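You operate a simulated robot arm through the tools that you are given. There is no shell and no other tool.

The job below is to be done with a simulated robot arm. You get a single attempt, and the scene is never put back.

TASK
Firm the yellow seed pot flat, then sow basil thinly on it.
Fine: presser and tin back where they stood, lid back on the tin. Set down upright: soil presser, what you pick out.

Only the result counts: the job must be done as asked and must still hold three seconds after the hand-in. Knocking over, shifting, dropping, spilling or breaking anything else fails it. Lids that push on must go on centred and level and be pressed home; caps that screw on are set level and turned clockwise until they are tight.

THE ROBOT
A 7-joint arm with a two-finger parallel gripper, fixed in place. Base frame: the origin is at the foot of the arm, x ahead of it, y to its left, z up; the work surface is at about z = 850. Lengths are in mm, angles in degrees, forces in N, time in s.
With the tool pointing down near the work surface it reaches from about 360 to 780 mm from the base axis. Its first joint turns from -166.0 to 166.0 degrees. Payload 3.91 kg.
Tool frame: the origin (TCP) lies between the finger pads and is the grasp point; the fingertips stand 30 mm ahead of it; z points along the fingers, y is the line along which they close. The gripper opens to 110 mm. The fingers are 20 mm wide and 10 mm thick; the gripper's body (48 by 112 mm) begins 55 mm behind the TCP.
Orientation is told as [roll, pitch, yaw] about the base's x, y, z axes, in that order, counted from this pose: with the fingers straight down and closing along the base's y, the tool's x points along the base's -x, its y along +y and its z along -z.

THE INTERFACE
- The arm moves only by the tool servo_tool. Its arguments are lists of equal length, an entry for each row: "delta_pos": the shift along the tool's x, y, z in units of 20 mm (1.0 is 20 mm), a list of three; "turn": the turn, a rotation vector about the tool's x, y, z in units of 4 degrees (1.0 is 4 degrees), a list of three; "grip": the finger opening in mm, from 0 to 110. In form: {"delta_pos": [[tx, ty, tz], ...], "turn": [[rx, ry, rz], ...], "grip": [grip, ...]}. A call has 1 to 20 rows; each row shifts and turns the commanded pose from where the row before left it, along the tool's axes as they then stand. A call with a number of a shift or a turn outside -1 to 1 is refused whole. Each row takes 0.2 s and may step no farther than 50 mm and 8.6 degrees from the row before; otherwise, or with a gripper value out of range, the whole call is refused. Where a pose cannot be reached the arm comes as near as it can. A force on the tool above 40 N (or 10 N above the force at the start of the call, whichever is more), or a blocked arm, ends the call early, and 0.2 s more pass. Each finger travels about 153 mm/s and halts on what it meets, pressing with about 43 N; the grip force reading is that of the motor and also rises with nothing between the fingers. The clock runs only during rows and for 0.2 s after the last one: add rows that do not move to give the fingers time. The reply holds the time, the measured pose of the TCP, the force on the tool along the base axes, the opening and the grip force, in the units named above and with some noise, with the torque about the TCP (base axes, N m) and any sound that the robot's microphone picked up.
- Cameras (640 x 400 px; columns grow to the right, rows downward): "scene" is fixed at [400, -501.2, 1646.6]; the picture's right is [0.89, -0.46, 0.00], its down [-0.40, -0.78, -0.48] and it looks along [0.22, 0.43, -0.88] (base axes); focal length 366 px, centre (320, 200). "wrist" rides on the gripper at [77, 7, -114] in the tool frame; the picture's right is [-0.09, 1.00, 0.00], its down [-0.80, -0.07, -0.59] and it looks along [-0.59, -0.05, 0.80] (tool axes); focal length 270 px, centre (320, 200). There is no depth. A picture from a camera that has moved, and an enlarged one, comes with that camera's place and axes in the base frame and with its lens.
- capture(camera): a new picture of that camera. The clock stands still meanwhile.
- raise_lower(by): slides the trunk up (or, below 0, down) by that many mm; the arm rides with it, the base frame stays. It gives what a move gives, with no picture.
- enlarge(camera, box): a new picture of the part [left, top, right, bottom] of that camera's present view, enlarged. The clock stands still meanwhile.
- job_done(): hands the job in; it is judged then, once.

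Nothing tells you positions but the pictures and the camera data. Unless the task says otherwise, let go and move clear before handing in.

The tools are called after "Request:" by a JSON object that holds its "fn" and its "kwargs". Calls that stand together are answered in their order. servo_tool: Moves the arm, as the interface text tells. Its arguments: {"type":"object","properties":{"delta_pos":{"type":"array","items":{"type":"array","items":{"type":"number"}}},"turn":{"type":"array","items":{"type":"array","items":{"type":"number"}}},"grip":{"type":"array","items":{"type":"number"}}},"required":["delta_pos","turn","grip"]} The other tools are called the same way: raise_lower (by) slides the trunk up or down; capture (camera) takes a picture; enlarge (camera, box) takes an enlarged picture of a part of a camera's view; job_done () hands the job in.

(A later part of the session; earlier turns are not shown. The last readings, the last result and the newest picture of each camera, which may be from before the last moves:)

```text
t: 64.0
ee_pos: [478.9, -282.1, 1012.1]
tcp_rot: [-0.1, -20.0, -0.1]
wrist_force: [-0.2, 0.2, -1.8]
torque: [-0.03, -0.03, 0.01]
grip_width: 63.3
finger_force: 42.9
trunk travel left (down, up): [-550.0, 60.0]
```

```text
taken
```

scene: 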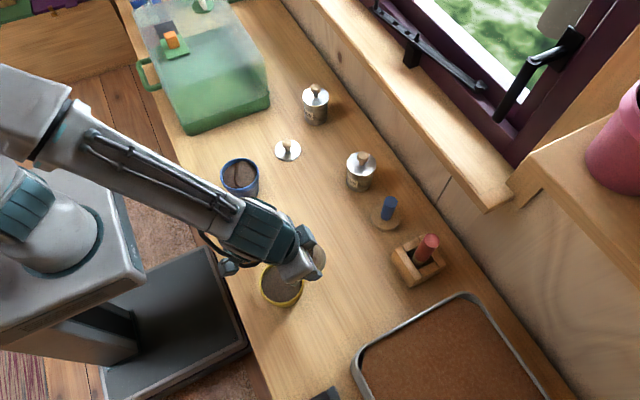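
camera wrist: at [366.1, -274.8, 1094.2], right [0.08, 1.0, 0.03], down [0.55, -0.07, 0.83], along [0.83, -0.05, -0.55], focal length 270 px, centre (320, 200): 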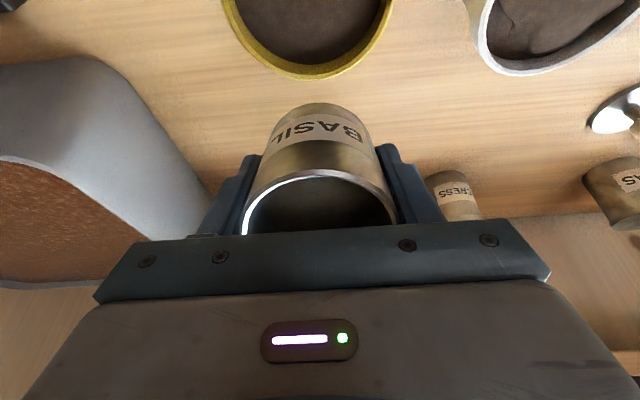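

No seeds yet at 20°. I'll keep tilting in small steps with the lip fixed.

Request:
{"fn": "servo_tool", "kwargs": {"delta_pos": [[-0.138, 0, -0.112], [-0.138, 0, -0.112], [-0.138, 0, -0.112]], "turn": [[0, -1, 0], [0, -1, 0], [0, -1, 0]], "grip": [55, 55, 55]}}

Request:
{"fn": "enlarge", "kwargs": {"camera": "scene", "box": [230, 220, 340, 320]}}

Request:
{"fn": "capture", "kwargs": {"camera": "wrist"}}

```text
t: 64.8
ee_pos: [483.4, -282.7, 1020.4]
tcp_rot: [-0.1, -32.0, 0.0]
wrist_force: [-0.4, 1.0, -1.5]
torque: [0.01, 0.03, 0.0]
grip_width: 63.3
finger_force: 43.0
trunk travel left (down, up): [-550.0, 60.0]
```

```text
4.00 times, centred on (285, 270) of scene
camera zoom: at [400.0, -501.2, 1646.6], right [0.89, -0.46, 0.0], down [-0.4, -0.78, -0.48], along [0.22, 0.43, -0.88], focal length 1464 px, centre (460, -80)
```

zoom: 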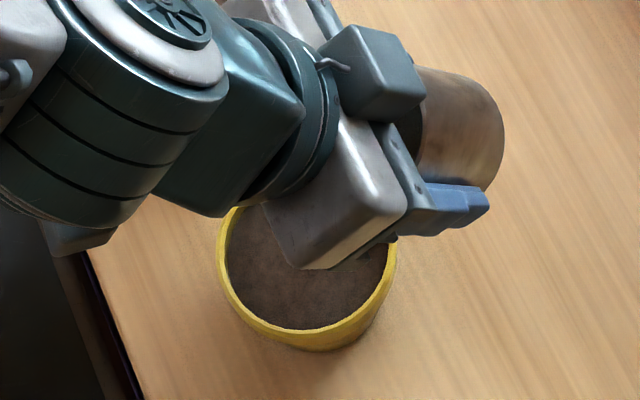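

```text
taken
camera wrist: at [356.6, -275.5, 1078.8], right [0.07, 1.0, 0.05], down [0.36, -0.07, 0.93], along [0.93, -0.05, -0.37], focal length 270 px, centre (320, 200)
```

wrist: 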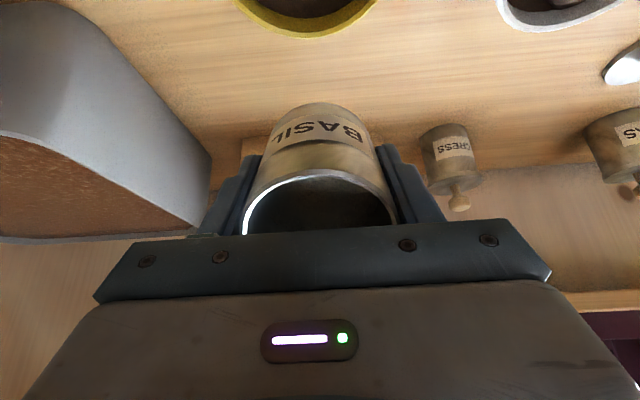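

Request:
{"fn": "servo_tool", "kwargs": {"delta_pos": [[-0.138, 0, -0.112], [-0.138, 0, -0.112], [0, 0, 0]], "turn": [[0, -1, 0], [0, -1, 0], [0, 0, 0]], "grip": [55, 55, 55]}}

Request:
{"fn": "enlarge", "kwargs": {"camera": "scene", "box": [230, 220, 340, 320]}}

```text
t: 65.6
ee_pos: [485.6, -281.3, 1027.5]
tcp_rot: [0.1, -40.1, 0.2]
wrist_force: [0.0, 0.1, -1.9]
torque: [0.02, 0.01, -0.01]
grip_width: 63.2
finger_force: 42.6
trunk travel left (down, up): [-550.0, 60.0]
```

```text
4.00 times, centred on (285, 270) of scene
camera zoom: at [400.0, -501.2, 1646.6], right [0.89, -0.46, 0.0], down [-0.4, -0.78, -0.48], along [0.22, 0.43, -0.88], focal length 1464 px, centre (460, -80)
```

zoom: 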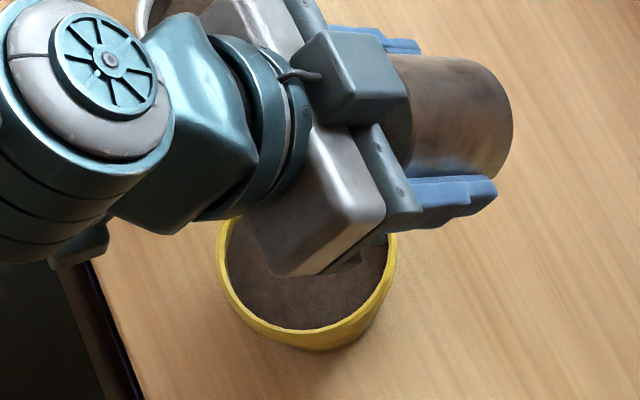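

Request:
{"fn": "servo_tool", "kwargs": {"delta_pos": [[0.5625, 0, 0.67], [0.5625, 0, 0.67], [0, 0, 0]], "turn": [[0, 0, 0], [0, 0, 0], [0, 0, 0]], "grip": [55, 55, 55]}}

Request:
{"fn": "capture", "kwargs": {"camera": "wrist"}}

Request:
{"fn": "enlarge", "kwargs": {"camera": "scene", "box": [230, 220, 340, 320]}}

```text
t: 66.4
ee_pos: [486.1, -282.1, 991.4]
tcp_rot: [0.1, -40.1, 0.1]
wrist_force: [0.4, 0.2, -1.3]
torque: [-0.04, 0.01, -0.01]
grip_width: 63.4
finger_force: 43.0
trunk travel left (down, up): [-550.0, 60.0]
```

```text
taken
camera wrist: at [352.2, -274.1, 1032.0], right [0.07, 1.0, 0.06], down [0.23, -0.07, 0.97], along [0.97, -0.05, -0.24], focal length 270 px, centre (320, 200)
```

wrist: 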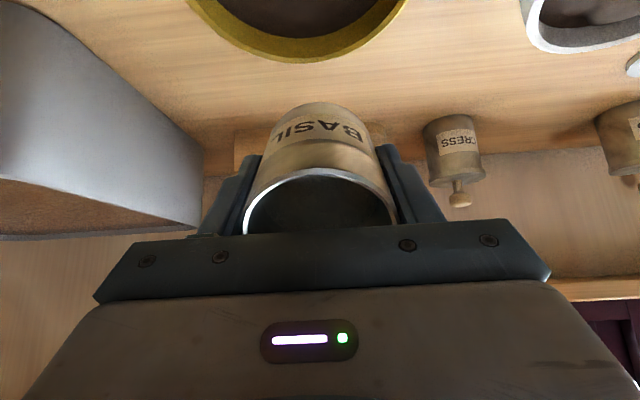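

```text
4.00 times, centred on (285, 270) of scene
camera zoom: at [400.0, -501.2, 1646.6], right [0.89, -0.46, 0.0], down [-0.4, -0.78, -0.48], along [0.22, 0.43, -0.88], focal length 1464 px, centre (460, -80)
```

zoom: 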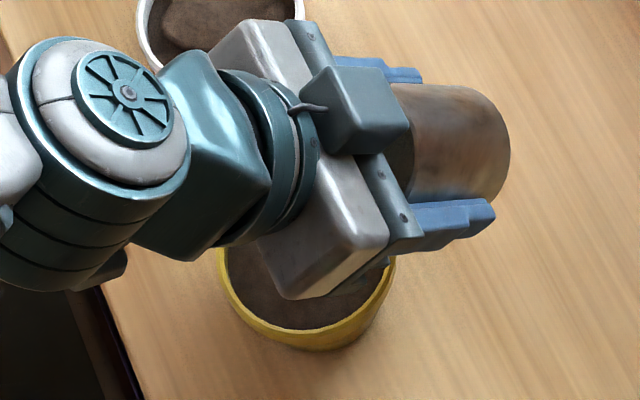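

Still silent at 40°. I'll continue in 4° steps with the lip low over the pot.

Request:
{"fn": "servo_tool", "kwargs": {"delta_pos": [[-0.138, 0, -0.112], [0, 0, 0]], "turn": [[0, -1, 0], [0, 0, 0]], "grip": [55, 55]}}

Request:
{"fn": "enlarge", "kwargs": {"camera": "scene", "box": [230, 220, 340, 320]}}

```text
t: 67.0
ee_pos: [487.3, -280.4, 996.5]
tcp_rot: [0.1, -44.0, 0.1]
wrist_force: [-0.1, -0.5, -2.0]
torque: [0.0, 0.01, 0.03]
grip_width: 63.3
finger_force: 42.9
trunk travel left (down, up): [-550.0, 60.0]
```

```text
4.00 times, centred on (285, 270) of scene
camera zoom: at [400.0, -501.2, 1646.6], right [0.89, -0.46, 0.0], down [-0.4, -0.78, -0.48], along [0.22, 0.43, -0.88], focal length 1464 px, centre (460, -80)
```

zoom: 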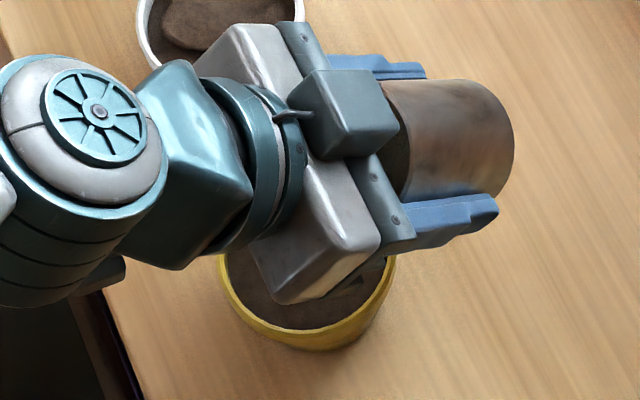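

Request:
{"fn": "servo_tool", "kwargs": {"delta_pos": [[-0.138, 0, -0.112], [0, 0, 0]], "turn": [[0, -1, 0], [0, 0, 0]], "grip": [55, 55]}}

Request:
{"fn": "enlarge", "kwargs": {"camera": "scene", "box": [230, 220, 340, 320]}}

```text
t: 67.6
ee_pos: [488.2, -281.8, 999.4]
tcp_rot: [0.0, -48.1, 0.1]
wrist_force: [0.2, -0.3, -2.1]
torque: [-0.02, 0.01, 0.04]
grip_width: 63.2
finger_force: 42.9
trunk travel left (down, up): [-550.0, 60.0]
```

```text
4.00 times, centred on (285, 270) of scene
camera zoom: at [400.0, -501.2, 1646.6], right [0.89, -0.46, 0.0], down [-0.4, -0.78, -0.48], along [0.22, 0.43, -0.88], focal length 1464 px, centre (460, -80)
```

zoom: 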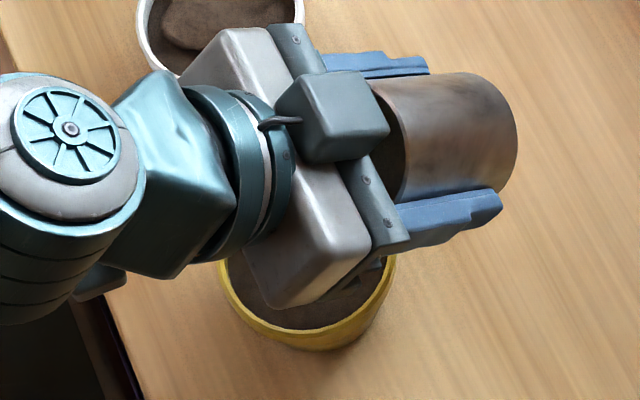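

Request:
{"fn": "servo_tool", "kwargs": {"delta_pos": [[-0.138, 0, -0.112], [0, 0, 0]], "turn": [[0, -1, 0], [0, 0, 0]], "grip": [55, 55]}}

Request:
{"fn": "enlarge", "kwargs": {"camera": "wrist", "box": [220, 80, 420, 240]}}

```text
t: 68.2
ee_pos: [487.3, -281.9, 1003.5]
tcp_rot: [0.0, -52.0, 0.1]
wrist_force: [0.8, 0.0, -1.4]
torque: [-0.02, 0.0, -0.02]
grip_width: 63.2
finger_force: 43.3
trunk travel left (down, up): [-550.0, 60.0]
```

```text
2.50 times, centred on (320, 160) of wrist
camera zoom: at [348.9, -274.8, 1014.8], right [0.05, 1.0, 0.07], down [0.02, -0.07, 1.0], along [1.0, -0.05, -0.03], focal length 676 px, centre (320, 300)
```

zoom: 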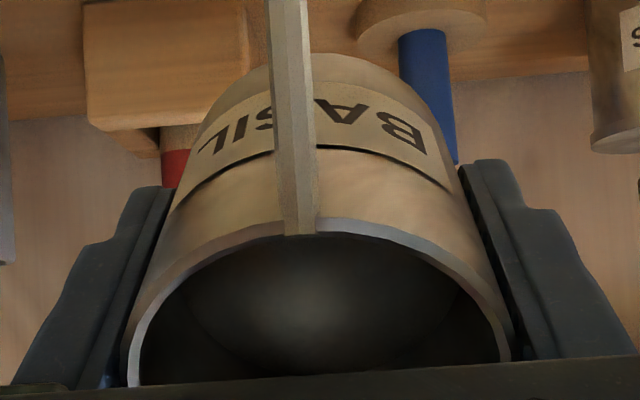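

A stream of seed has started at 52°. The clock is stopped between calls, so I'll check how much is already on the soil before deciding.

Request:
{"fn": "enlarge", "kwargs": {"camera": "scene", "box": [240, 240, 330, 320]}}

Request:
{"fn": "capture", "kwargs": {"camera": "wrist"}}

Request:
{"fn": "enlarge", "kwargs": {"camera": "wrist", "box": [240, 0, 400, 100]}}

```text
5.00 times, centred on (285, 280) of scene
camera zoom: at [400.0, -501.2, 1646.6], right [0.89, -0.46, 0.0], down [-0.4, -0.78, -0.48], along [0.22, 0.43, -0.88], focal length 1830 px, centre (495, -200)
```

zoom: 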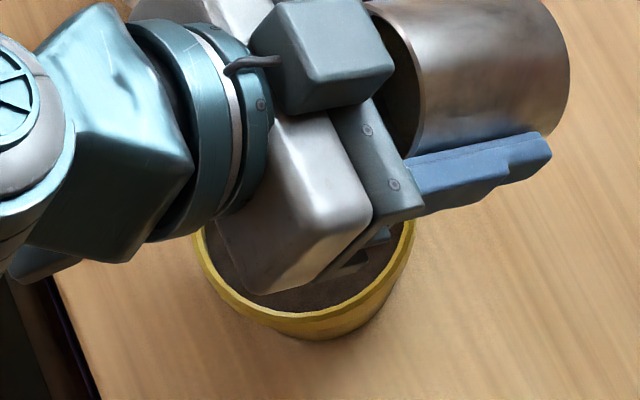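

```text
taken
camera wrist: at [348.9, -274.8, 1014.8], right [0.05, 1.0, 0.07], down [0.02, -0.07, 1.0], along [1.0, -0.05, -0.03], focal length 270 px, centre (320, 200)
```

wrist: 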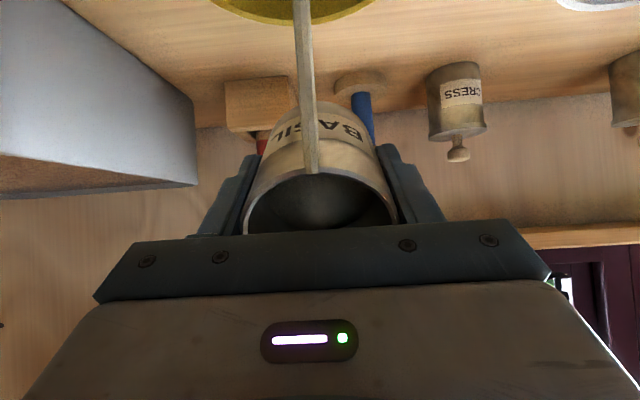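

```text
4.00 times, centred on (320, 50) of wrist
camera zoom: at [348.9, -274.8, 1014.8], right [0.05, 1.0, 0.07], down [0.02, -0.07, 1.0], along [1.0, -0.05, -0.03], focal length 1081 px, centre (320, 800)
```

zoom: 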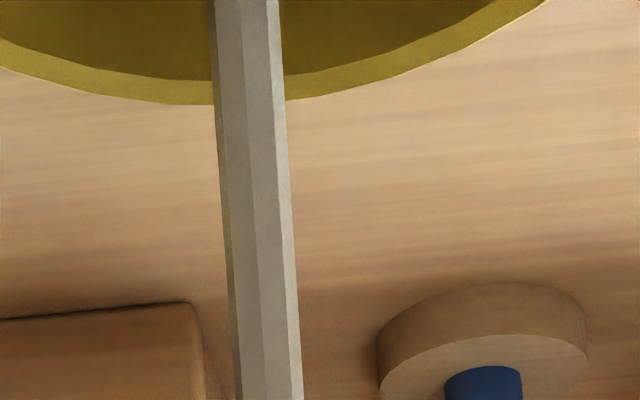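

The stream falls into the pot. Too much cannot be undone, so I'll tilt back at once and inspect the soil.

Request:
{"fn": "servo_tool", "kwargs": {"delta_pos": [[0.138, 0, 0.112], [0.138, 0, 0.112], [0.138, 0, 0.112], [0.138, 0, 0.112]], "turn": [[0, 1, 0], [0, 1, 0], [0, 1, 0], [0, 1, 0]], "grip": [55, 55, 55, 55]}}

Request:
{"fn": "enlarge", "kwargs": {"camera": "scene", "box": [240, 240, 330, 320]}}

Request:
{"fn": "capture", "kwargs": {"camera": "wrist"}}

```text
t: 69.2
ee_pos: [487.0, -280.3, 988.5]
tcp_rot: [0.0, -35.9, 0.0]
wrist_force: [-0.1, 0.8, -2.9]
torque: [0.0, 0.02, -0.01]
grip_width: 63.1
finger_force: 43.4
trunk travel left (down, up): [-550.0, 60.0]
```

```text
5.00 times, centred on (285, 280) of scene
camera zoom: at [400.0, -501.2, 1646.6], right [0.89, -0.46, 0.0], down [-0.4, -0.78, -0.48], along [0.22, 0.43, -0.88], focal length 1830 px, centre (495, -200)
```

zoom: 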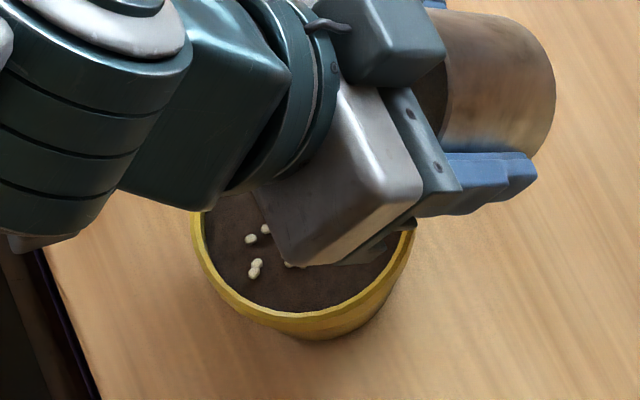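

```text
taken
camera wrist: at [355.7, -273.9, 1037.4], right [0.07, 1.0, 0.05], down [0.3, -0.07, 0.95], along [0.95, -0.05, -0.3], focal length 270 px, centre (320, 200)
```

wrist: 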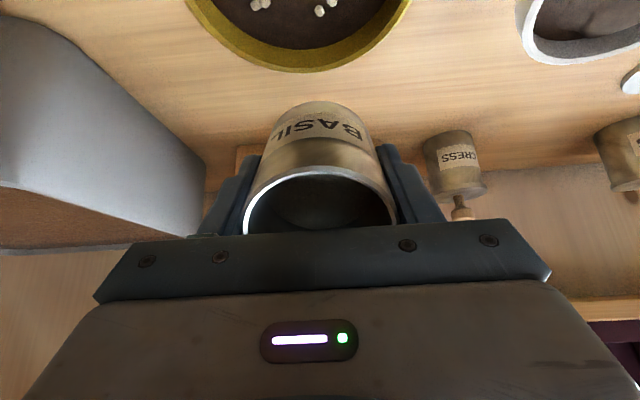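

A few seeds are on the soil and the flow has stopped. I'll raise the tin, bring it upright and look at the whole pot.

Request:
{"fn": "servo_tool", "kwargs": {"delta_pos": [[-0.5875, 0, -0.81], [-0.5875, 0, -0.81], [0.138, 0, 0.112], [0.138, 0, 0.112], [0.138, 0, 0.112], [0.138, 0, 0.112], [0.138, 0, 0.112], [0.138, 0, 0.112], [0.138, 0, 0.112], [0.138, 0, 0.112], [0.138, 0, 0.112]], "turn": [[0, 0, 0], [0, 0, 0], [0, 1, 0], [0, 1, 0], [0, 1, 0], [0, 1, 0], [0, 1, 0], [0, 1, 0], [0, 1, 0], [0, 1, 0], [0, 0.97, 0]], "grip": [55, 55, 55, 55, 55, 55, 55, 55, 55, 55, 55]}}

Request:
{"fn": "capture", "kwargs": {"camera": "wrist"}}

Request:
{"fn": "enlarge", "kwargs": {"camera": "scene", "box": [240, 240, 330, 320]}}

```text
t: 71.6
ee_pos: [470.9, -281.6, 1001.7]
tcp_rot: [-0.1, 0.0, 0.1]
wrist_force: [0.5, -1.1, -0.7]
torque: [0.01, 0.01, 0.01]
grip_width: 63.4
finger_force: 43.2
trunk travel left (down, up): [-550.0, 60.0]
```

```text
taken
camera wrist: at [392.4, -274.8, 1117.9], right [0.09, 1.0, 0.0], down [0.8, -0.07, 0.59], along [0.59, -0.05, -0.8], focal length 270 px, centre (320, 200)
```

wrist: 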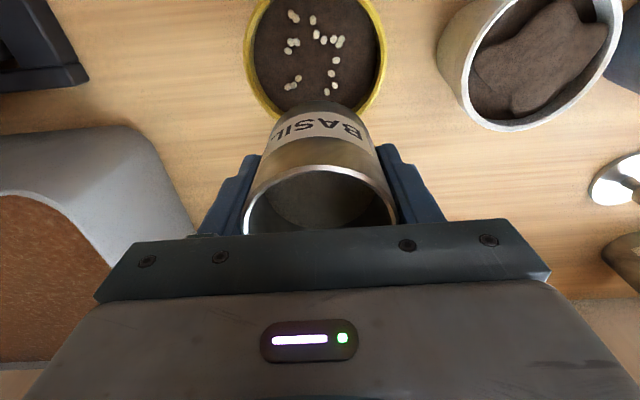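

```text
5.00 times, centred on (285, 280) of scene
camera zoom: at [400.0, -501.2, 1646.6], right [0.89, -0.46, 0.0], down [-0.4, -0.78, -0.48], along [0.22, 0.43, -0.88], focal length 1830 px, centre (495, -200)
```

zoom: 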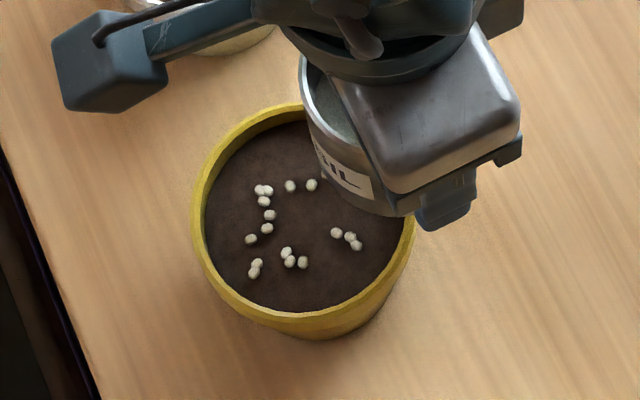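

About twenty seeds lie scattered over the flat soil. I'll zoom in to confirm the spread and that nothing fell outside.

Request:
{"fn": "enlarge", "kwargs": {"camera": "wrist", "box": [230, 0, 400, 120]}}

Request:
{"fn": "servo_tool", "kwargs": {"delta_pos": [[-0.4, 0.2, -0.6], [-0.8, 0.4, -0.9], [-0.8, 0.4, -0.9], [-0.6, 0.3, -0.6]], "turn": [[0, 0, 0], [0, 0, 0], [0, 0, 0], [0, 0, 0]], "grip": [55, 55, 55, 55]}}

Request:
{"fn": "enlarge", "kwargs": {"camera": "scene", "box": [230, 220, 350, 320]}}

```text
3.33 times, centred on (315, 60) of wrist
camera zoom: at [392.4, -274.8, 1117.9], right [0.09, 1.0, 0.0], down [0.8, -0.07, 0.59], along [0.59, -0.05, -0.8], focal length 901 px, centre (337, 667)
```

zoom: 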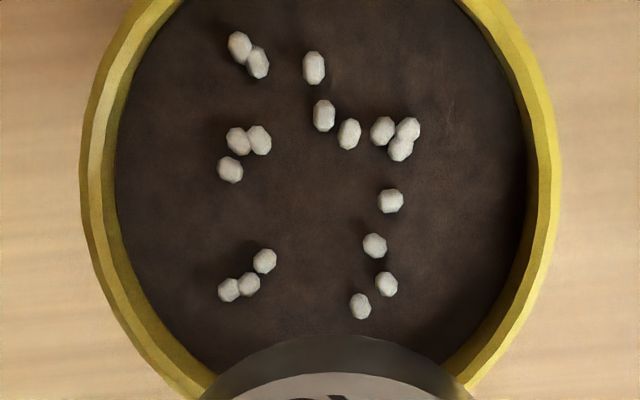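

```text
t: 72.6
ee_pos: [523.4, -255.6, 1063.0]
tcp_rot: [0.0, -0.1, 0.1]
wrist_force: [-0.4, 0.0, -1.9]
torque: [-0.04, -0.01, 0.03]
grip_width: 63.4
finger_force: 43.2
trunk travel left (down, up): [-550.0, 60.0]
```

```text
4.00 times, centred on (290, 270) of scene
camera zoom: at [400.0, -501.2, 1646.6], right [0.89, -0.46, 0.0], down [-0.4, -0.78, -0.48], along [0.22, 0.43, -0.88], focal length 1464 px, centre (440, -80)
```

zoom: 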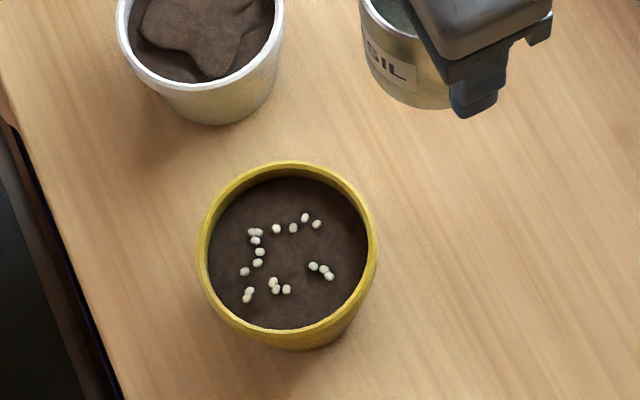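

About 18 seeds are thinly and evenly scattered and nothing is outside the pot. Next the tin goes back over its old spot at (710.6, 10.6).

Request:
{"fn": "servo_tool", "kwargs": {"delta_pos": [[-0.3, 0.42, 0], [-0.5, 0.7, 0], [-0.61, 0.87, 0], [-0.61, 0.87, 0], [-0.61, 0.87, 0], [-0.61, 0.87, 0], [-0.61, 0.87, 0], [-0.61, 0.87, 0], [-0.61, 0.87, 0], [-0.61, 0.87, 0], [-0.61, 0.87, 0], [-0.61, 0.87, 0], [-0.61, 0.87, 0], [-0.61, 0.87, 0], [-0.61, 0.87, 0], [-0.4, 0.57, 0], [-0.23, 0.31, 0]], "turn": [[0, 0, 0], [0, 0, 0], [0, 0, 0], [0, 0, 0], [0, 0, 0], [0, 0, 0], [0, 0, 0], [0, 0, 0], [0, 0, 0], [0, 0, 0], [0, 0, 0], [0, 0, 0], [0, 0, 0], [0, 0, 0], [0, 0, 0], [0, 0, 0], [0, 0, 0]], "grip": [55, 55, 55, 55, 55, 55, 55, 55, 55, 55, 55, 55, 55, 55, 55, 55, 55]}}

Request:
{"fn": "capture", "kwargs": {"camera": "wrist"}}

```text
t: 76.2
ee_pos: [710.2, 10.9, 1061.5]
tcp_rot: [0.0, -0.1, -0.1]
wrist_force: [-0.7, -0.3, -2.0]
torque: [0.0, 0.01, 0.01]
grip_width: 63.1
finger_force: 43.1
trunk travel left (down, up): [-550.0, 60.0]
```

```text
taken
camera wrist: at [632.3, 18.2, 1177.8], right [0.09, 1.0, 0.0], down [0.8, -0.07, 0.6], along [0.59, -0.05, -0.8], focal length 270 px, centre (320, 200)
```

wrist: 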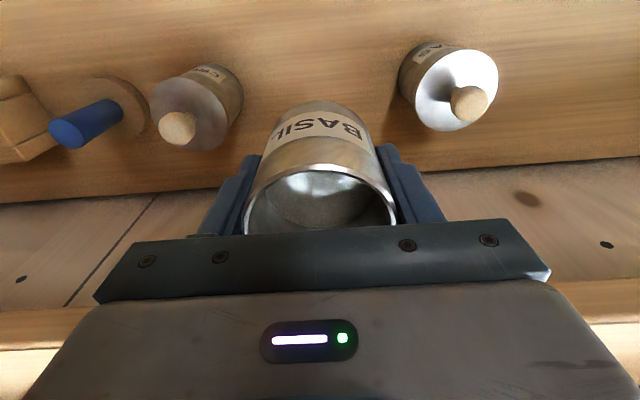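

The tin may have slipped a few mm in the grip, so I'll lower it in stages and feel for the table. First down to just above.

Request:
{"fn": "servo_tool", "kwargs": {"delta_pos": [[0, 0, 0.5], [0, 0, 1], [0, 0, 1], [0, 0, 1], [0, 0, 1], [0, 0, 1], [0, 0, 1], [0, 0, 0.8], [0, 0, 0.5]], "turn": [[0, 0, 0], [0, 0, 0], [0, 0, 0], [0, 0, 0], [0, 0, 0], [0, 0, 0], [0, 0, 0], [0, 0, 0], [0, 0, 0]], "grip": [55, 55, 55, 55, 55, 55, 55, 55, 55]}}

Request:
{"fn": "enlarge", "kwargs": {"camera": "scene", "box": [280, 70, 400, 200]}}

Request:
{"fn": "capture", "kwargs": {"camera": "wrist"}}

```text
t: 78.2
ee_pos: [711.0, 12.0, 905.3]
tcp_rot: [0.0, -0.1, 0.0]
wrist_force: [0.6, 0.3, -1.3]
torque: [-0.01, 0.01, 0.0]
grip_width: 63.1
finger_force: 42.8
trunk travel left (down, up): [-550.0, 60.0]
```

```text
3.08 times, centred on (340, 135) of scene
camera zoom: at [400.0, -501.2, 1646.6], right [0.89, -0.46, 0.0], down [-0.4, -0.78, -0.48], along [0.22, 0.43, -0.88], focal length 1126 px, centre (258, 400)
```

zoom: 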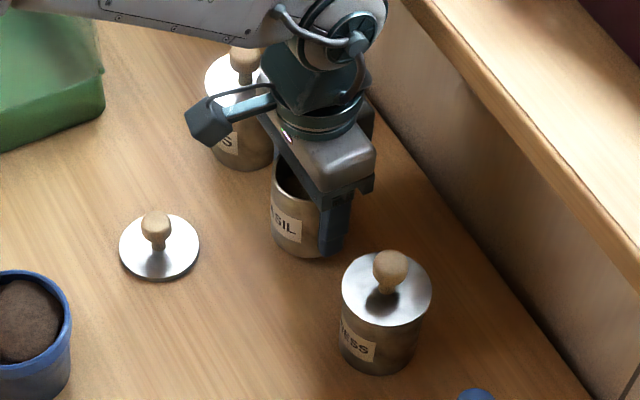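

```text
taken
camera wrist: at [631.8, 18.6, 1021.5], right [0.09, 1.0, 0.0], down [0.8, -0.07, 0.6], along [0.59, -0.05, -0.8], focal length 270 px, centre (320, 200)
```

wrist: 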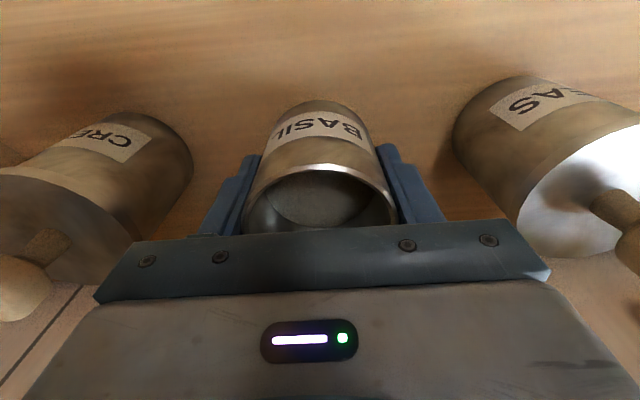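

Request:
{"fn": "servo_tool", "kwargs": {"delta_pos": [[0, 0, 0.2], [0, 0, 0.2], [0, 0, 0.15], [0, 0, 0.1]], "turn": [[0, 0, 0], [0, 0, 0], [0, 0, 0], [0, 0, 0]], "grip": [55, 55, 55, 55]}}

```text
t: 79.2
ee_pos: [709.3, 10.7, 892.4]
tcp_rot: [0.0, -0.2, 0.0]
wrist_force: [0.2, -0.6, -2.0]
torque: [0.0, 0.0, 0.01]
grip_width: 63.1
finger_force: 42.9
trunk travel left (down, up): [-550.0, 60.0]
```

Request:
{"fn": "servo_tool", "kwargs": {"delta_pos": [[0, 0, 0.08], [0, 0, 0.08]], "turn": [[0, 0, 0], [0, 0, 0]], "grip": [55, 55]}}

```text
t: 79.8
ee_pos: [709.2, 11.3, 892.0]
tcp_rot: [0.0, -0.3, 0.0]
wrist_force: [-0.3, 1.5, 10.1]
torque: [0.06, 0.37, -0.03]
grip_width: 63.4
finger_force: 42.6
trunk travel left (down, up): [-550.0, 60.0]
```

Request:
{"fn": "enlarge", "kwargs": {"camera": "scene", "box": [310, 100, 370, 170]}}

Request:
{"fn": "enlarge", "kwargs": {"camera": "wrist", "box": [230, 80, 410, 240]}}

```text
5.71 times, centred on (340, 135) of scene
camera zoom: at [400.0, -501.2, 1646.6], right [0.89, -0.46, 0.0], down [-0.4, -0.78, -0.48], along [0.22, 0.43, -0.88], focal length 2091 px, centre (206, 571)
```

zoom: 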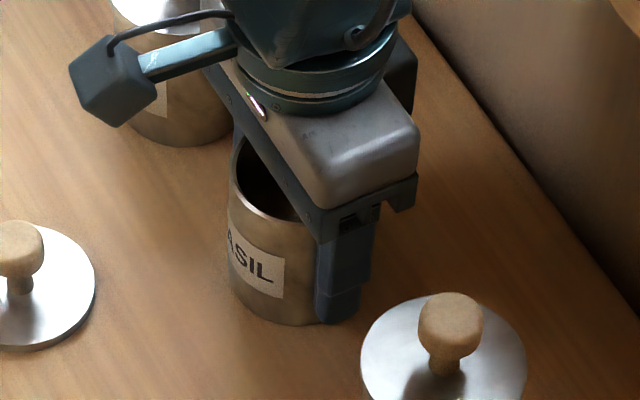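

```text
2.50 times, centred on (320, 160) of wrist
camera zoom: at [631.0, 18.5, 1007.4], right [0.09, 1.0, 0.0], down [0.8, -0.07, 0.6], along [0.6, -0.05, -0.8], focal length 676 px, centre (320, 300)
```

zoom: 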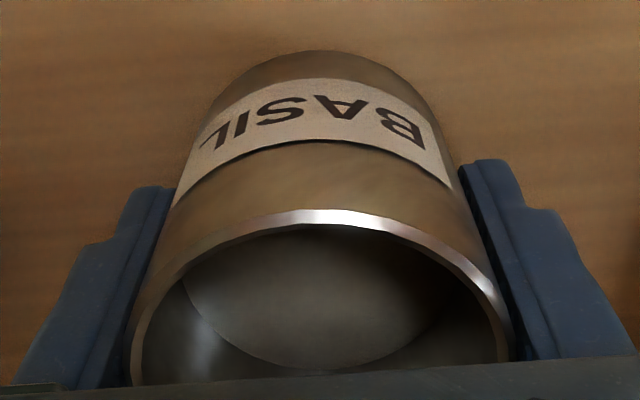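

The tin slid about 6 mm down in the grip but is within 1° of upright, and it is now on the table. I'll release gently and rise.

Request:
{"fn": "servo_tool", "kwargs": {"delta_pos": [[0, 0, 0], [0, 0, 0], [0, 0, 0], [0, 0, 0]], "turn": [[0, 0, 0], [0, 0, 0], [0, 0, 0], [0, 0, 0]], "grip": [68, 80, 100, 100]}}

Request:
{"fn": "capture", "kwargs": {"camera": "wrist"}}

```text
t: 80.8
ee_pos: [709.2, 11.7, 888.6]
tcp_rot: [0.0, -0.1, 0.0]
wrist_force: [0.7, 0.1, -0.8]
torque: [0.02, 0.01, 0.0]
grip_width: 99.9
finger_force: 0.1
trunk travel left (down, up): [-550.0, 60.0]
```

```text
taken
camera wrist: at [631.3, 18.3, 1005.5], right [0.09, 1.0, 0.0], down [0.8, -0.07, 0.6], along [0.59, -0.05, -0.8], focal length 270 px, centre (320, 200)
```

wrist: 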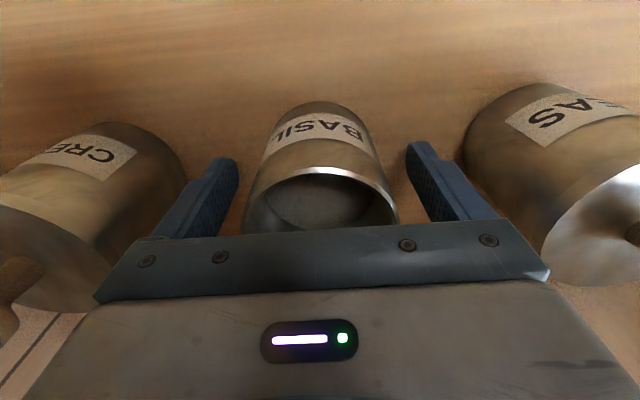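

Released and standing. I'll go straight up and check the tin's place against the first picture.

Request:
{"fn": "servo_tool", "kwargs": {"delta_pos": [[0, 0, -0.5], [0, 0, -1], [0, 0, -1], [0, 0, -1], [0, 0, -1], [0, 0, -1], [0, 0, -1], [0, 0, -1], [0, 0, -1], [1, 0.45, 0], [1, 0.45, 0]], "turn": [[0, 0, 0], [0, 0, 0], [0, 0, 0], [0, 0, 0], [0, 0, 0], [0, 0, 0], [0, 0, 0], [0, 0, 0], [0, 0, 0], [0, 0, 0], [0, 0, 0]], "grip": [100, 100, 100, 100, 100, 100, 100, 100, 100, 100, 100]}}

Request:
{"fn": "enlarge", "kwargs": {"camera": "scene", "box": [280, 70, 400, 200]}}

Request:
{"fn": "enlarge", "kwargs": {"camera": "wrist", "box": [230, 60, 390, 180]}}

```text
t: 83.2
ee_pos: [669.0, 28.9, 1061.2]
tcp_rot: [0.0, -0.2, 0.0]
wrist_force: [0.2, 0.3, 0.1]
torque: [0.02, -0.02, 0.01]
grip_width: 100.2
finger_force: 0.3
trunk travel left (down, up): [-550.0, 60.0]
```

```text
3.08 times, centred on (340, 135) of scene
camera zoom: at [400.0, -501.2, 1646.6], right [0.89, -0.46, 0.0], down [-0.4, -0.78, -0.48], along [0.22, 0.43, -0.88], focal length 1126 px, centre (258, 400)
```

zoom: 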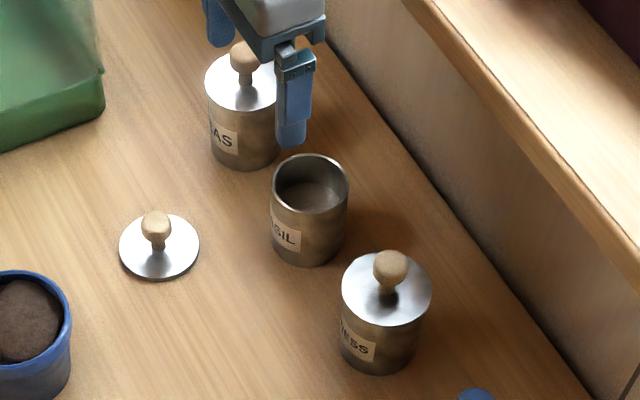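

```text
3.33 times, centred on (310, 120) of wrist
camera zoom: at [589.8, 37.0, 1176.5], right [0.09, 1.0, 0.0], down [0.8, -0.07, 0.6], along [0.59, -0.05, -0.8], focal length 901 px, centre (353, 467)
```

zoom: 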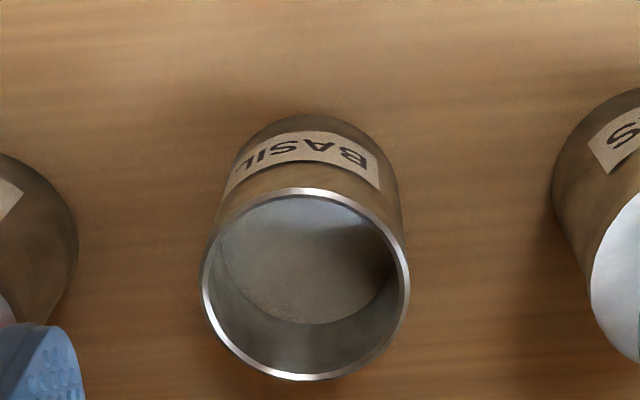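

The tin stands exactly where it was (same outline). Next is the lid, so I'll hover over its knob at about (591, 59).

Request:
{"fn": "servo_tool", "kwargs": {"delta_pos": [[0.77, 0.3, 0.5], [0.77, 0.3, 0.9], [0.77, 0.3, 0.9], [0.77, 0.3, 0.9], [0.77, 0.3, 0.9], [0, 0, 0.5]], "turn": [[0, 0, 0], [0, 0, 0], [0, 0, 0], [0, 0, 0], [0, 0, 0], [0, 0, 0]], "grip": [90, 80, 70, 60, 60, 60]}}

Request:
{"fn": "capture", "kwargs": {"camera": "wrist"}}

Request:
{"fn": "enlarge", "kwargs": {"camera": "wrist", "box": [240, 60, 400, 200]}}

```text
t: 84.6
ee_pos: [592.9, 58.4, 967.1]
tcp_rot: [-0.1, -0.1, 0.1]
wrist_force: [0.5, 0.2, 0.1]
torque: [0.01, 0.03, 0.0]
grip_width: 60.1
finger_force: 0.0
trunk travel left (down, up): [-550.0, 60.0]
```

```text
taken
camera wrist: at [513.5, 66.0, 1083.5], right [0.09, 1.0, 0.0], down [0.8, -0.07, 0.6], along [0.59, -0.05, -0.8], focal length 270 px, centre (320, 200)
```

wrist: 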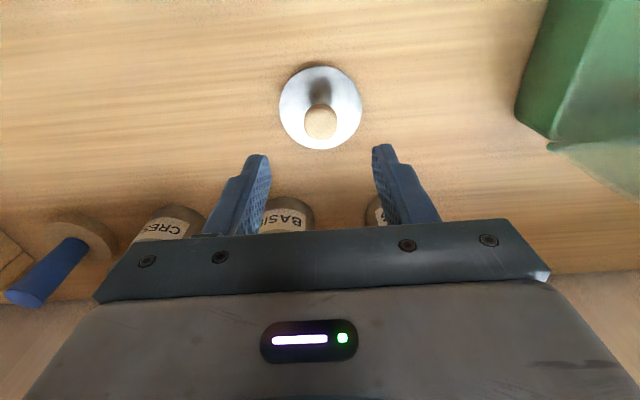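

```text
2.86 times, centred on (320, 130) of wrist
camera zoom: at [513.5, 66.0, 1083.5], right [0.09, 1.0, 0.0], down [0.8, -0.07, 0.6], along [0.59, -0.05, -0.8], focal length 772 px, centre (320, 400)
```

zoom: 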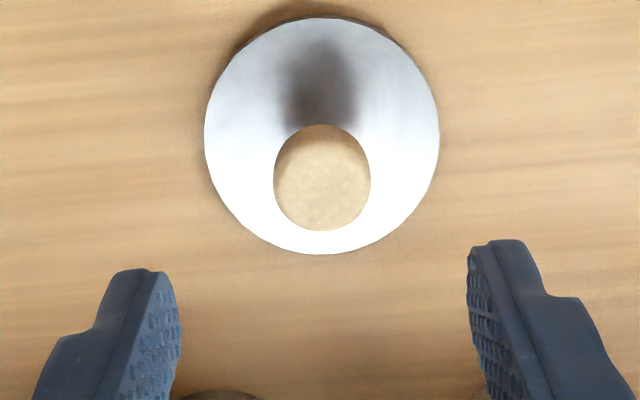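

The lid's knob is about 1 mm off my line. I'll correct, lower to the matching pre-grasp height, and compare with the earlier grasp view.

Request:
{"fn": "servo_tool", "kwargs": {"delta_pos": [[0.06, 0.045, 0.5], [0, 0, 1], [0, 0, 1], [0, 0, 0.9], [0, 0, 0.35], [0, 0, 0]], "turn": [[0, 0, 0], [0, 0, 0], [0, 0, 0], [0, 0, 0], [0, 0, 0], [0, 0, 0]], "grip": [60, 60, 60, 60, 60, 60]}}

Request:
{"fn": "enlarge", "kwargs": {"camera": "wrist", "box": [240, 100, 400, 240]}}

```text
t: 86.0
ee_pos: [590.3, 59.9, 892.7]
tcp_rot: [0.0, -0.2, 0.0]
wrist_force: [-0.6, -0.3, 0.7]
torque: [0.0, -0.04, -0.01]
grip_width: 60.2
finger_force: 0.1
trunk travel left (down, up): [-550.0, 60.0]
```

```text
2.86 times, centred on (320, 170) of wrist
camera zoom: at [512.0, 67.3, 1008.1], right [0.09, 1.0, 0.0], down [0.8, -0.07, 0.6], along [0.59, -0.05, -0.8], focal length 772 px, centre (320, 286)
```

zoom: 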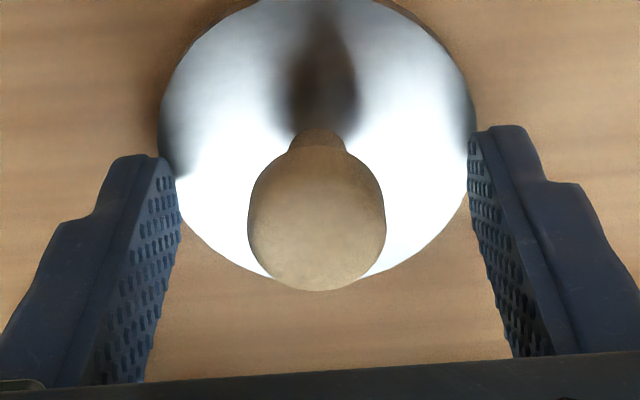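

The knob is centred well enough. Going down 4.5 mm and closing on it.

Request:
{"fn": "servo_tool", "kwargs": {"delta_pos": [[0, -0.02, 0.2], [0, 0, 0], [0, 0, 0], [0, 0, 0], [0, 0, 0]], "turn": [[0, 0, 0], [0, 0, 0], [0, 0, 0], [0, 0, 0], [0, 0, 0]], "grip": [60, 40, 15, 15, 15]}}

Request:
{"fn": "enlarge", "kwargs": {"camera": "wrist", "box": [240, 100, 400, 240]}}

```text
t: 87.2
ee_pos: [590.7, 59.4, 888.8]
tcp_rot: [0.0, -0.1, -0.1]
wrist_force: [-0.2, -0.2, 0.3]
torque: [0.0, 0.01, 0.02]
grip_width: 22.5
finger_force: 43.3
trunk travel left (down, up): [-550.0, 60.0]
```

```text
2.86 times, centred on (320, 170) of wrist
camera zoom: at [512.2, 67.5, 1004.5], right [0.09, 1.0, 0.0], down [0.8, -0.07, 0.6], along [0.59, -0.05, -0.8], focal length 772 px, centre (320, 286)
```

zoom: 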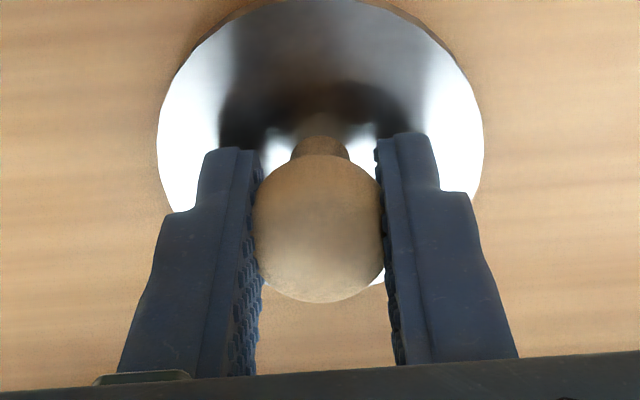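

Lid in hand. I'll lift it and bring it above the tin, then check centring before lowering.

Request:
{"fn": "servo_tool", "kwargs": {"delta_pos": [[0, 0, -0.5], [0, 0, -1], [0, 0, -1], [0, 0, -1], [0, 0, -1], [0, 0, -1], [0, 0, -1], [0, 0, -0.9], [-0.6, -0.24, 0], [-0.9, -0.36, 0], [-0.9, -0.36, 0], [-0.9, -0.36, 0], [-0.9, -0.36, 0], [-0.9, -0.36, 0], [-0.6, -0.24, 0], [-0.285, -0.12, 0], [0, 0, 0]], "turn": [[0, 0, 0], [0, 0, 0], [0, 0, 0], [0, 0, 0], [0, 0, 0], [0, 0, 0], [0, 0, 0], [0, 0, 0], [0, 0, 0], [0, 0, 0], [0, 0, 0], [0, 0, 0], [0, 0, 0], [0, 0, 0], [0, 0, 0], [0, 0, 0], [0, 0, 0]], "grip": [15, 15, 15, 15, 15, 15, 15, 15, 15, 15, 15, 15, 15, 15, 15, 15, 15]}}

Request:
{"fn": "capture", "kwargs": {"camera": "wrist"}}

Request:
{"fn": "enlarge", "kwargs": {"camera": "wrist", "box": [240, 40, 400, 180]}}

Request:
{"fn": "enlarge", "kwargs": {"camera": "scene", "box": [280, 70, 400, 200]}}

```text
t: 90.8
ee_pos: [709.8, 12.0, 1037.1]
tcp_rot: [0.0, -0.1, 0.1]
wrist_force: [-0.7, -0.5, 0.4]
torque: [-0.02, -0.01, 0.01]
grip_width: 22.4
finger_force: 43.3
trunk travel left (down, up): [-550.0, 60.0]
```

```text
taken
camera wrist: at [631.9, 18.8, 1153.6], right [0.09, 1.0, 0.0], down [0.8, -0.07, 0.6], along [0.59, -0.05, -0.8], focal length 270 px, centre (320, 200)
```

wrist: 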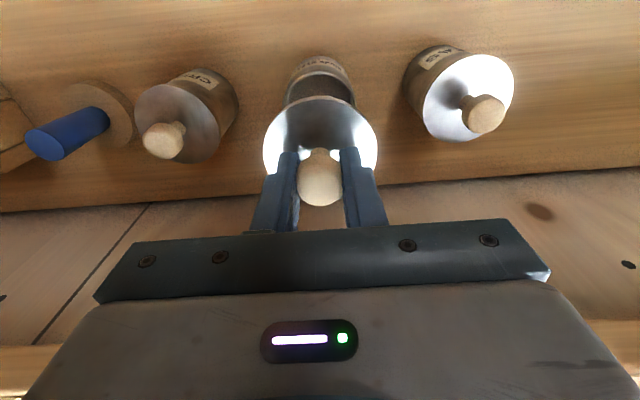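

```text
2.86 times, centred on (320, 110) of wrist
camera zoom: at [631.9, 18.8, 1153.6], right [0.09, 1.0, 0.0], down [0.8, -0.07, 0.6], along [0.59, -0.05, -0.8], focal length 772 px, centre (320, 457)
```

zoom: 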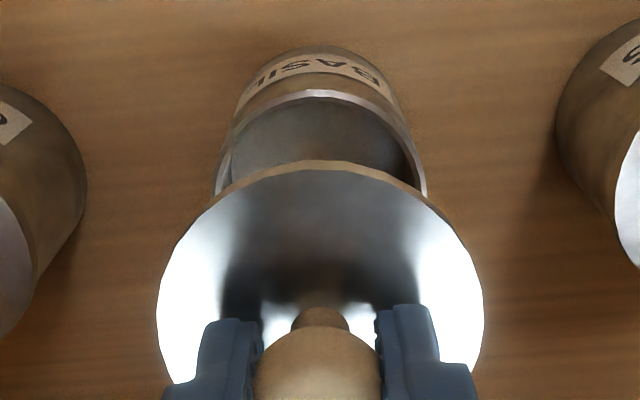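

```text
3.08 times, centred on (340, 135) of scene
camera zoom: at [400.0, -501.2, 1646.6], right [0.89, -0.46, 0.0], down [-0.4, -0.78, -0.48], along [0.22, 0.43, -0.88], focal length 1126 px, centre (258, 400)
```

zoom: 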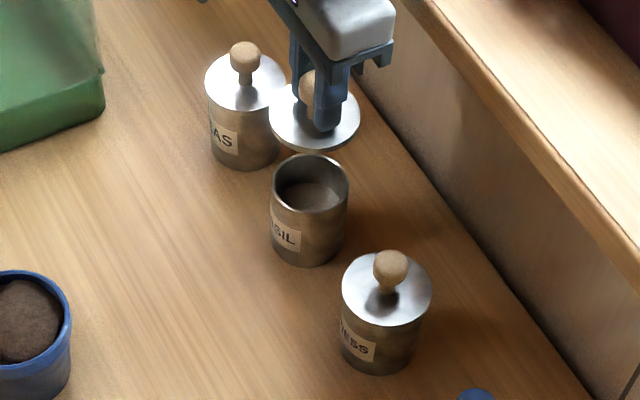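

In the wrist view the lid is about 1–1.5 mm too far forward of the tin. I'll correct by 1 mm, lower to 20 mm above the rim, and compare edges again.

Request:
{"fn": "servo_tool", "kwargs": {"delta_pos": [[0.05, 0.015, 0.65], [0, 0, 1], [0, 0, 0.8], [0, 0, 0.2], [0, 0, 0]], "turn": [[0, 0, 0], [0, 0, 0], [0, 0, 0], [0, 0, 0], [0, 0, 0]], "grip": [15, 15, 15, 15, 15]}}

Request:
{"fn": "enlarge", "kwargs": {"camera": "wrist", "box": [250, 60, 390, 160]}}

Request:
{"fn": "enlarge", "kwargs": {"camera": "scene", "box": [310, 100, 370, 170]}}

```text
t: 92.0
ee_pos: [709.3, 12.9, 984.7]
tcp_rot: [-0.1, -0.1, 0.0]
wrist_force: [-0.5, 0.0, -0.5]
torque: [-0.03, -0.02, -0.06]
grip_width: 22.7
finger_force: 42.6
trunk travel left (down, up): [-550.0, 60.0]
```

```text
4.00 times, centred on (320, 110) of wrist
camera zoom: at [630.8, 19.5, 1100.0], right [0.09, 1.0, 0.0], down [0.8, -0.07, 0.6], along [0.59, -0.05, -0.8], focal length 1081 px, centre (320, 560)
```

zoom: 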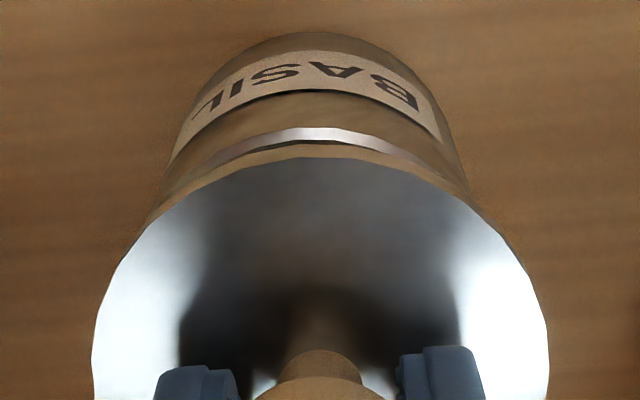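

```text
5.71 times, centred on (340, 135) of scene
camera zoom: at [400.0, -501.2, 1646.6], right [0.89, -0.46, 0.0], down [-0.4, -0.78, -0.48], along [0.22, 0.43, -0.88], focal length 2091 px, centre (206, 571)
```

zoom: 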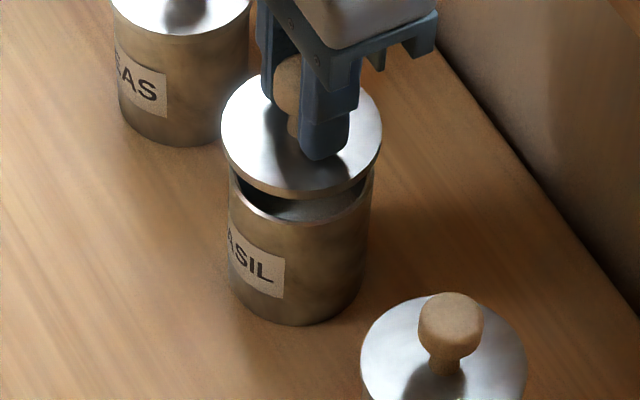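

Edges now agree to about half a millimetre in both views. I'll lower the lid onto the tin.

Request:
{"fn": "servo_tool", "kwargs": {"delta_pos": [[0, 0, 0.4], [0, 0, 0.3], [0, 0, 0.15], [0, 0, 0.1]], "turn": [[0, 0, 0], [0, 0, 0], [0, 0, 0], [0, 0, 0]], "grip": [15, 15, 15, 15]}}

Request:
{"fn": "enlarge", "kwargs": {"camera": "scene", "box": [310, 100, 370, 170]}}

Request:
{"fn": "enlarge", "kwargs": {"camera": "wrist", "box": [250, 60, 390, 160]}}

```text
t: 93.0
ee_pos: [710.1, 12.5, 964.9]
tcp_rot: [0.0, -0.1, 0.0]
wrist_force: [0.6, 0.1, -0.7]
torque: [0.0, -0.02, 0.02]
grip_width: 22.4
finger_force: 43.3
trunk travel left (down, up): [-550.0, 60.0]
```

```text
5.71 times, centred on (340, 135) of scene
camera zoom: at [400.0, -501.2, 1646.6], right [0.89, -0.46, 0.0], down [-0.4, -0.78, -0.48], along [0.22, 0.43, -0.88], focal length 2091 px, centre (206, 571)
```

zoom: 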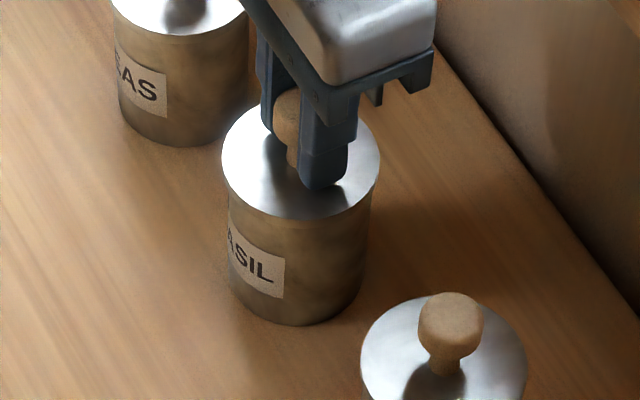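

```text
4.00 times, centred on (320, 110) of wrist
camera zoom: at [631.1, 19.2, 1080.5], right [0.09, 1.0, 0.0], down [0.8, -0.07, 0.6], along [0.59, -0.05, -0.8], focal length 1081 px, centre (320, 560)
```

zoom: 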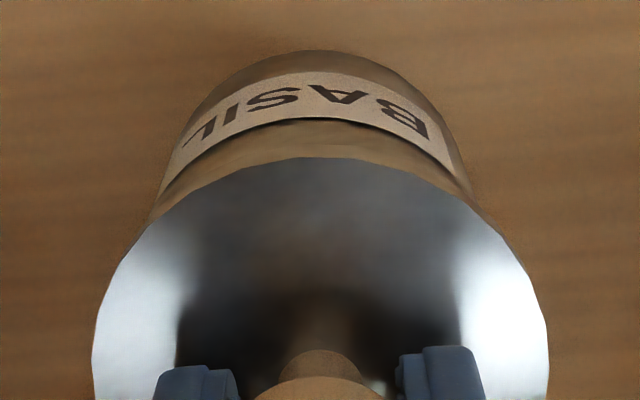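

The lid is just at the rim. I'll press down gently in small steps and listen for the snap.

Request:
{"fn": "servo_tool", "kwargs": {"delta_pos": [[0, 0, 0.06], [0, 0, 0.06]], "turn": [[0, 0, 0], [0, 0, 0]], "grip": [15, 15]}}

```text
t: 93.6
ee_pos: [709.8, 11.7, 963.1]
tcp_rot: [0.0, -0.2, 0.0]
wrist_force: [1.3, -0.8, 4.8]
torque: [-0.03, 0.03, -0.02]
grip_width: 22.5
finger_force: 43.0
trunk travel left (down, up): [-550.0, 60.0]
```

Request:
{"fn": "servo_tool", "kwargs": {"delta_pos": [[0, 0, 0.06], [0, 0, 0.04]], "turn": [[0, 0, 0], [0, 0, 0]], "grip": [15, 15]}}

```text
t: 94.2
ee_pos: [709.0, 11.5, 962.8]
tcp_rot: [-0.1, -0.5, -0.1]
wrist_force: [0.2, -0.7, 19.5]
torque: [-0.04, 0.1, -0.02]
grip_width: 22.5
finger_force: 42.7
trunk travel left (down, up): [-550.0, 60.0]
```

Request:
{"fn": "servo_tool", "kwargs": {"delta_pos": [[0, 0, 0.04], [0, 0, 0.03]], "turn": [[0, 0, 0], [0, 0, 0]], "grip": [15, 15]}}

```text
t: 94.8
ee_pos: [709.3, 12.1, 964.5]
tcp_rot: [0.1, -0.4, -0.1]
wrist_force: [3.6, -0.6, 30.9]
torque: [0.0, 0.05, -0.03]
grip_width: 22.5
finger_force: 42.9
trunk travel left (down, up): [-550.0, 60.0]
```

Request:
{"fn": "enlarge", "kwargs": {"camera": "scene", "box": [310, 100, 370, 170]}}

Request:
{"fn": "enlarge", "kwargs": {"camera": "wrist", "box": [240, 60, 400, 240]}}

```text
5.71 times, centred on (340, 135) of scene
camera zoom: at [400.0, -501.2, 1646.6], right [0.89, -0.46, 0.0], down [-0.4, -0.78, -0.48], along [0.22, 0.43, -0.88], focal length 2091 px, centre (206, 571)
```

zoom: 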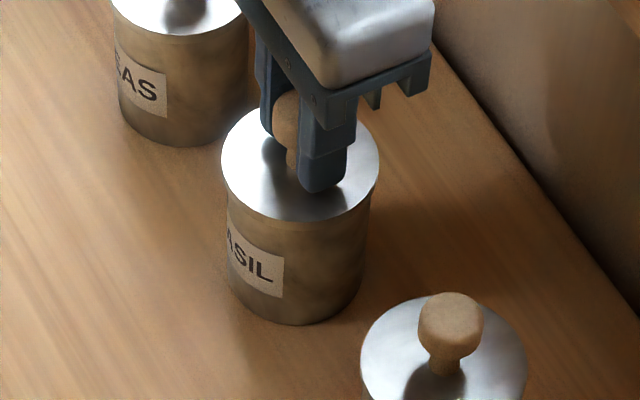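

```text
2.22 times, centred on (320, 150) of wrist
camera zoom: at [630.0, 19.3, 1078.4], right [0.09, 1.0, 0.0], down [0.8, -0.07, 0.6], along [0.6, -0.05, -0.8], focal length 601 px, centre (320, 311)
```

zoom: 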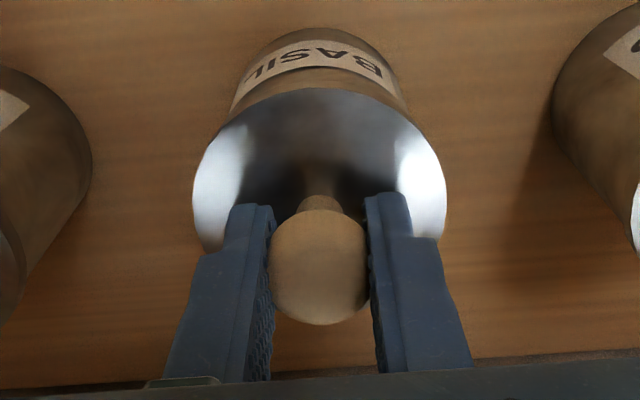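

The lid sits flat and centred but hasn't snapped at 31 N. I'll press a little harder.

Request:
{"fn": "servo_tool", "kwargs": {"delta_pos": [[0, 0, 0.03], [0, 0, 0.03]], "turn": [[0, 0, 0], [0, 0, 0]], "grip": [15, 15]}}

```text
t: 95.4
ee_pos: [707.8, 11.3, 962.6]
tcp_rot: [0.0, -0.5, 0.0]
wrist_force: [2.5, 0.5, 38.5]
torque: [0.07, 0.17, 0.0]
grip_width: 22.7
finger_force: 43.5
trunk travel left (down, up): [-550.0, 60.0]
```

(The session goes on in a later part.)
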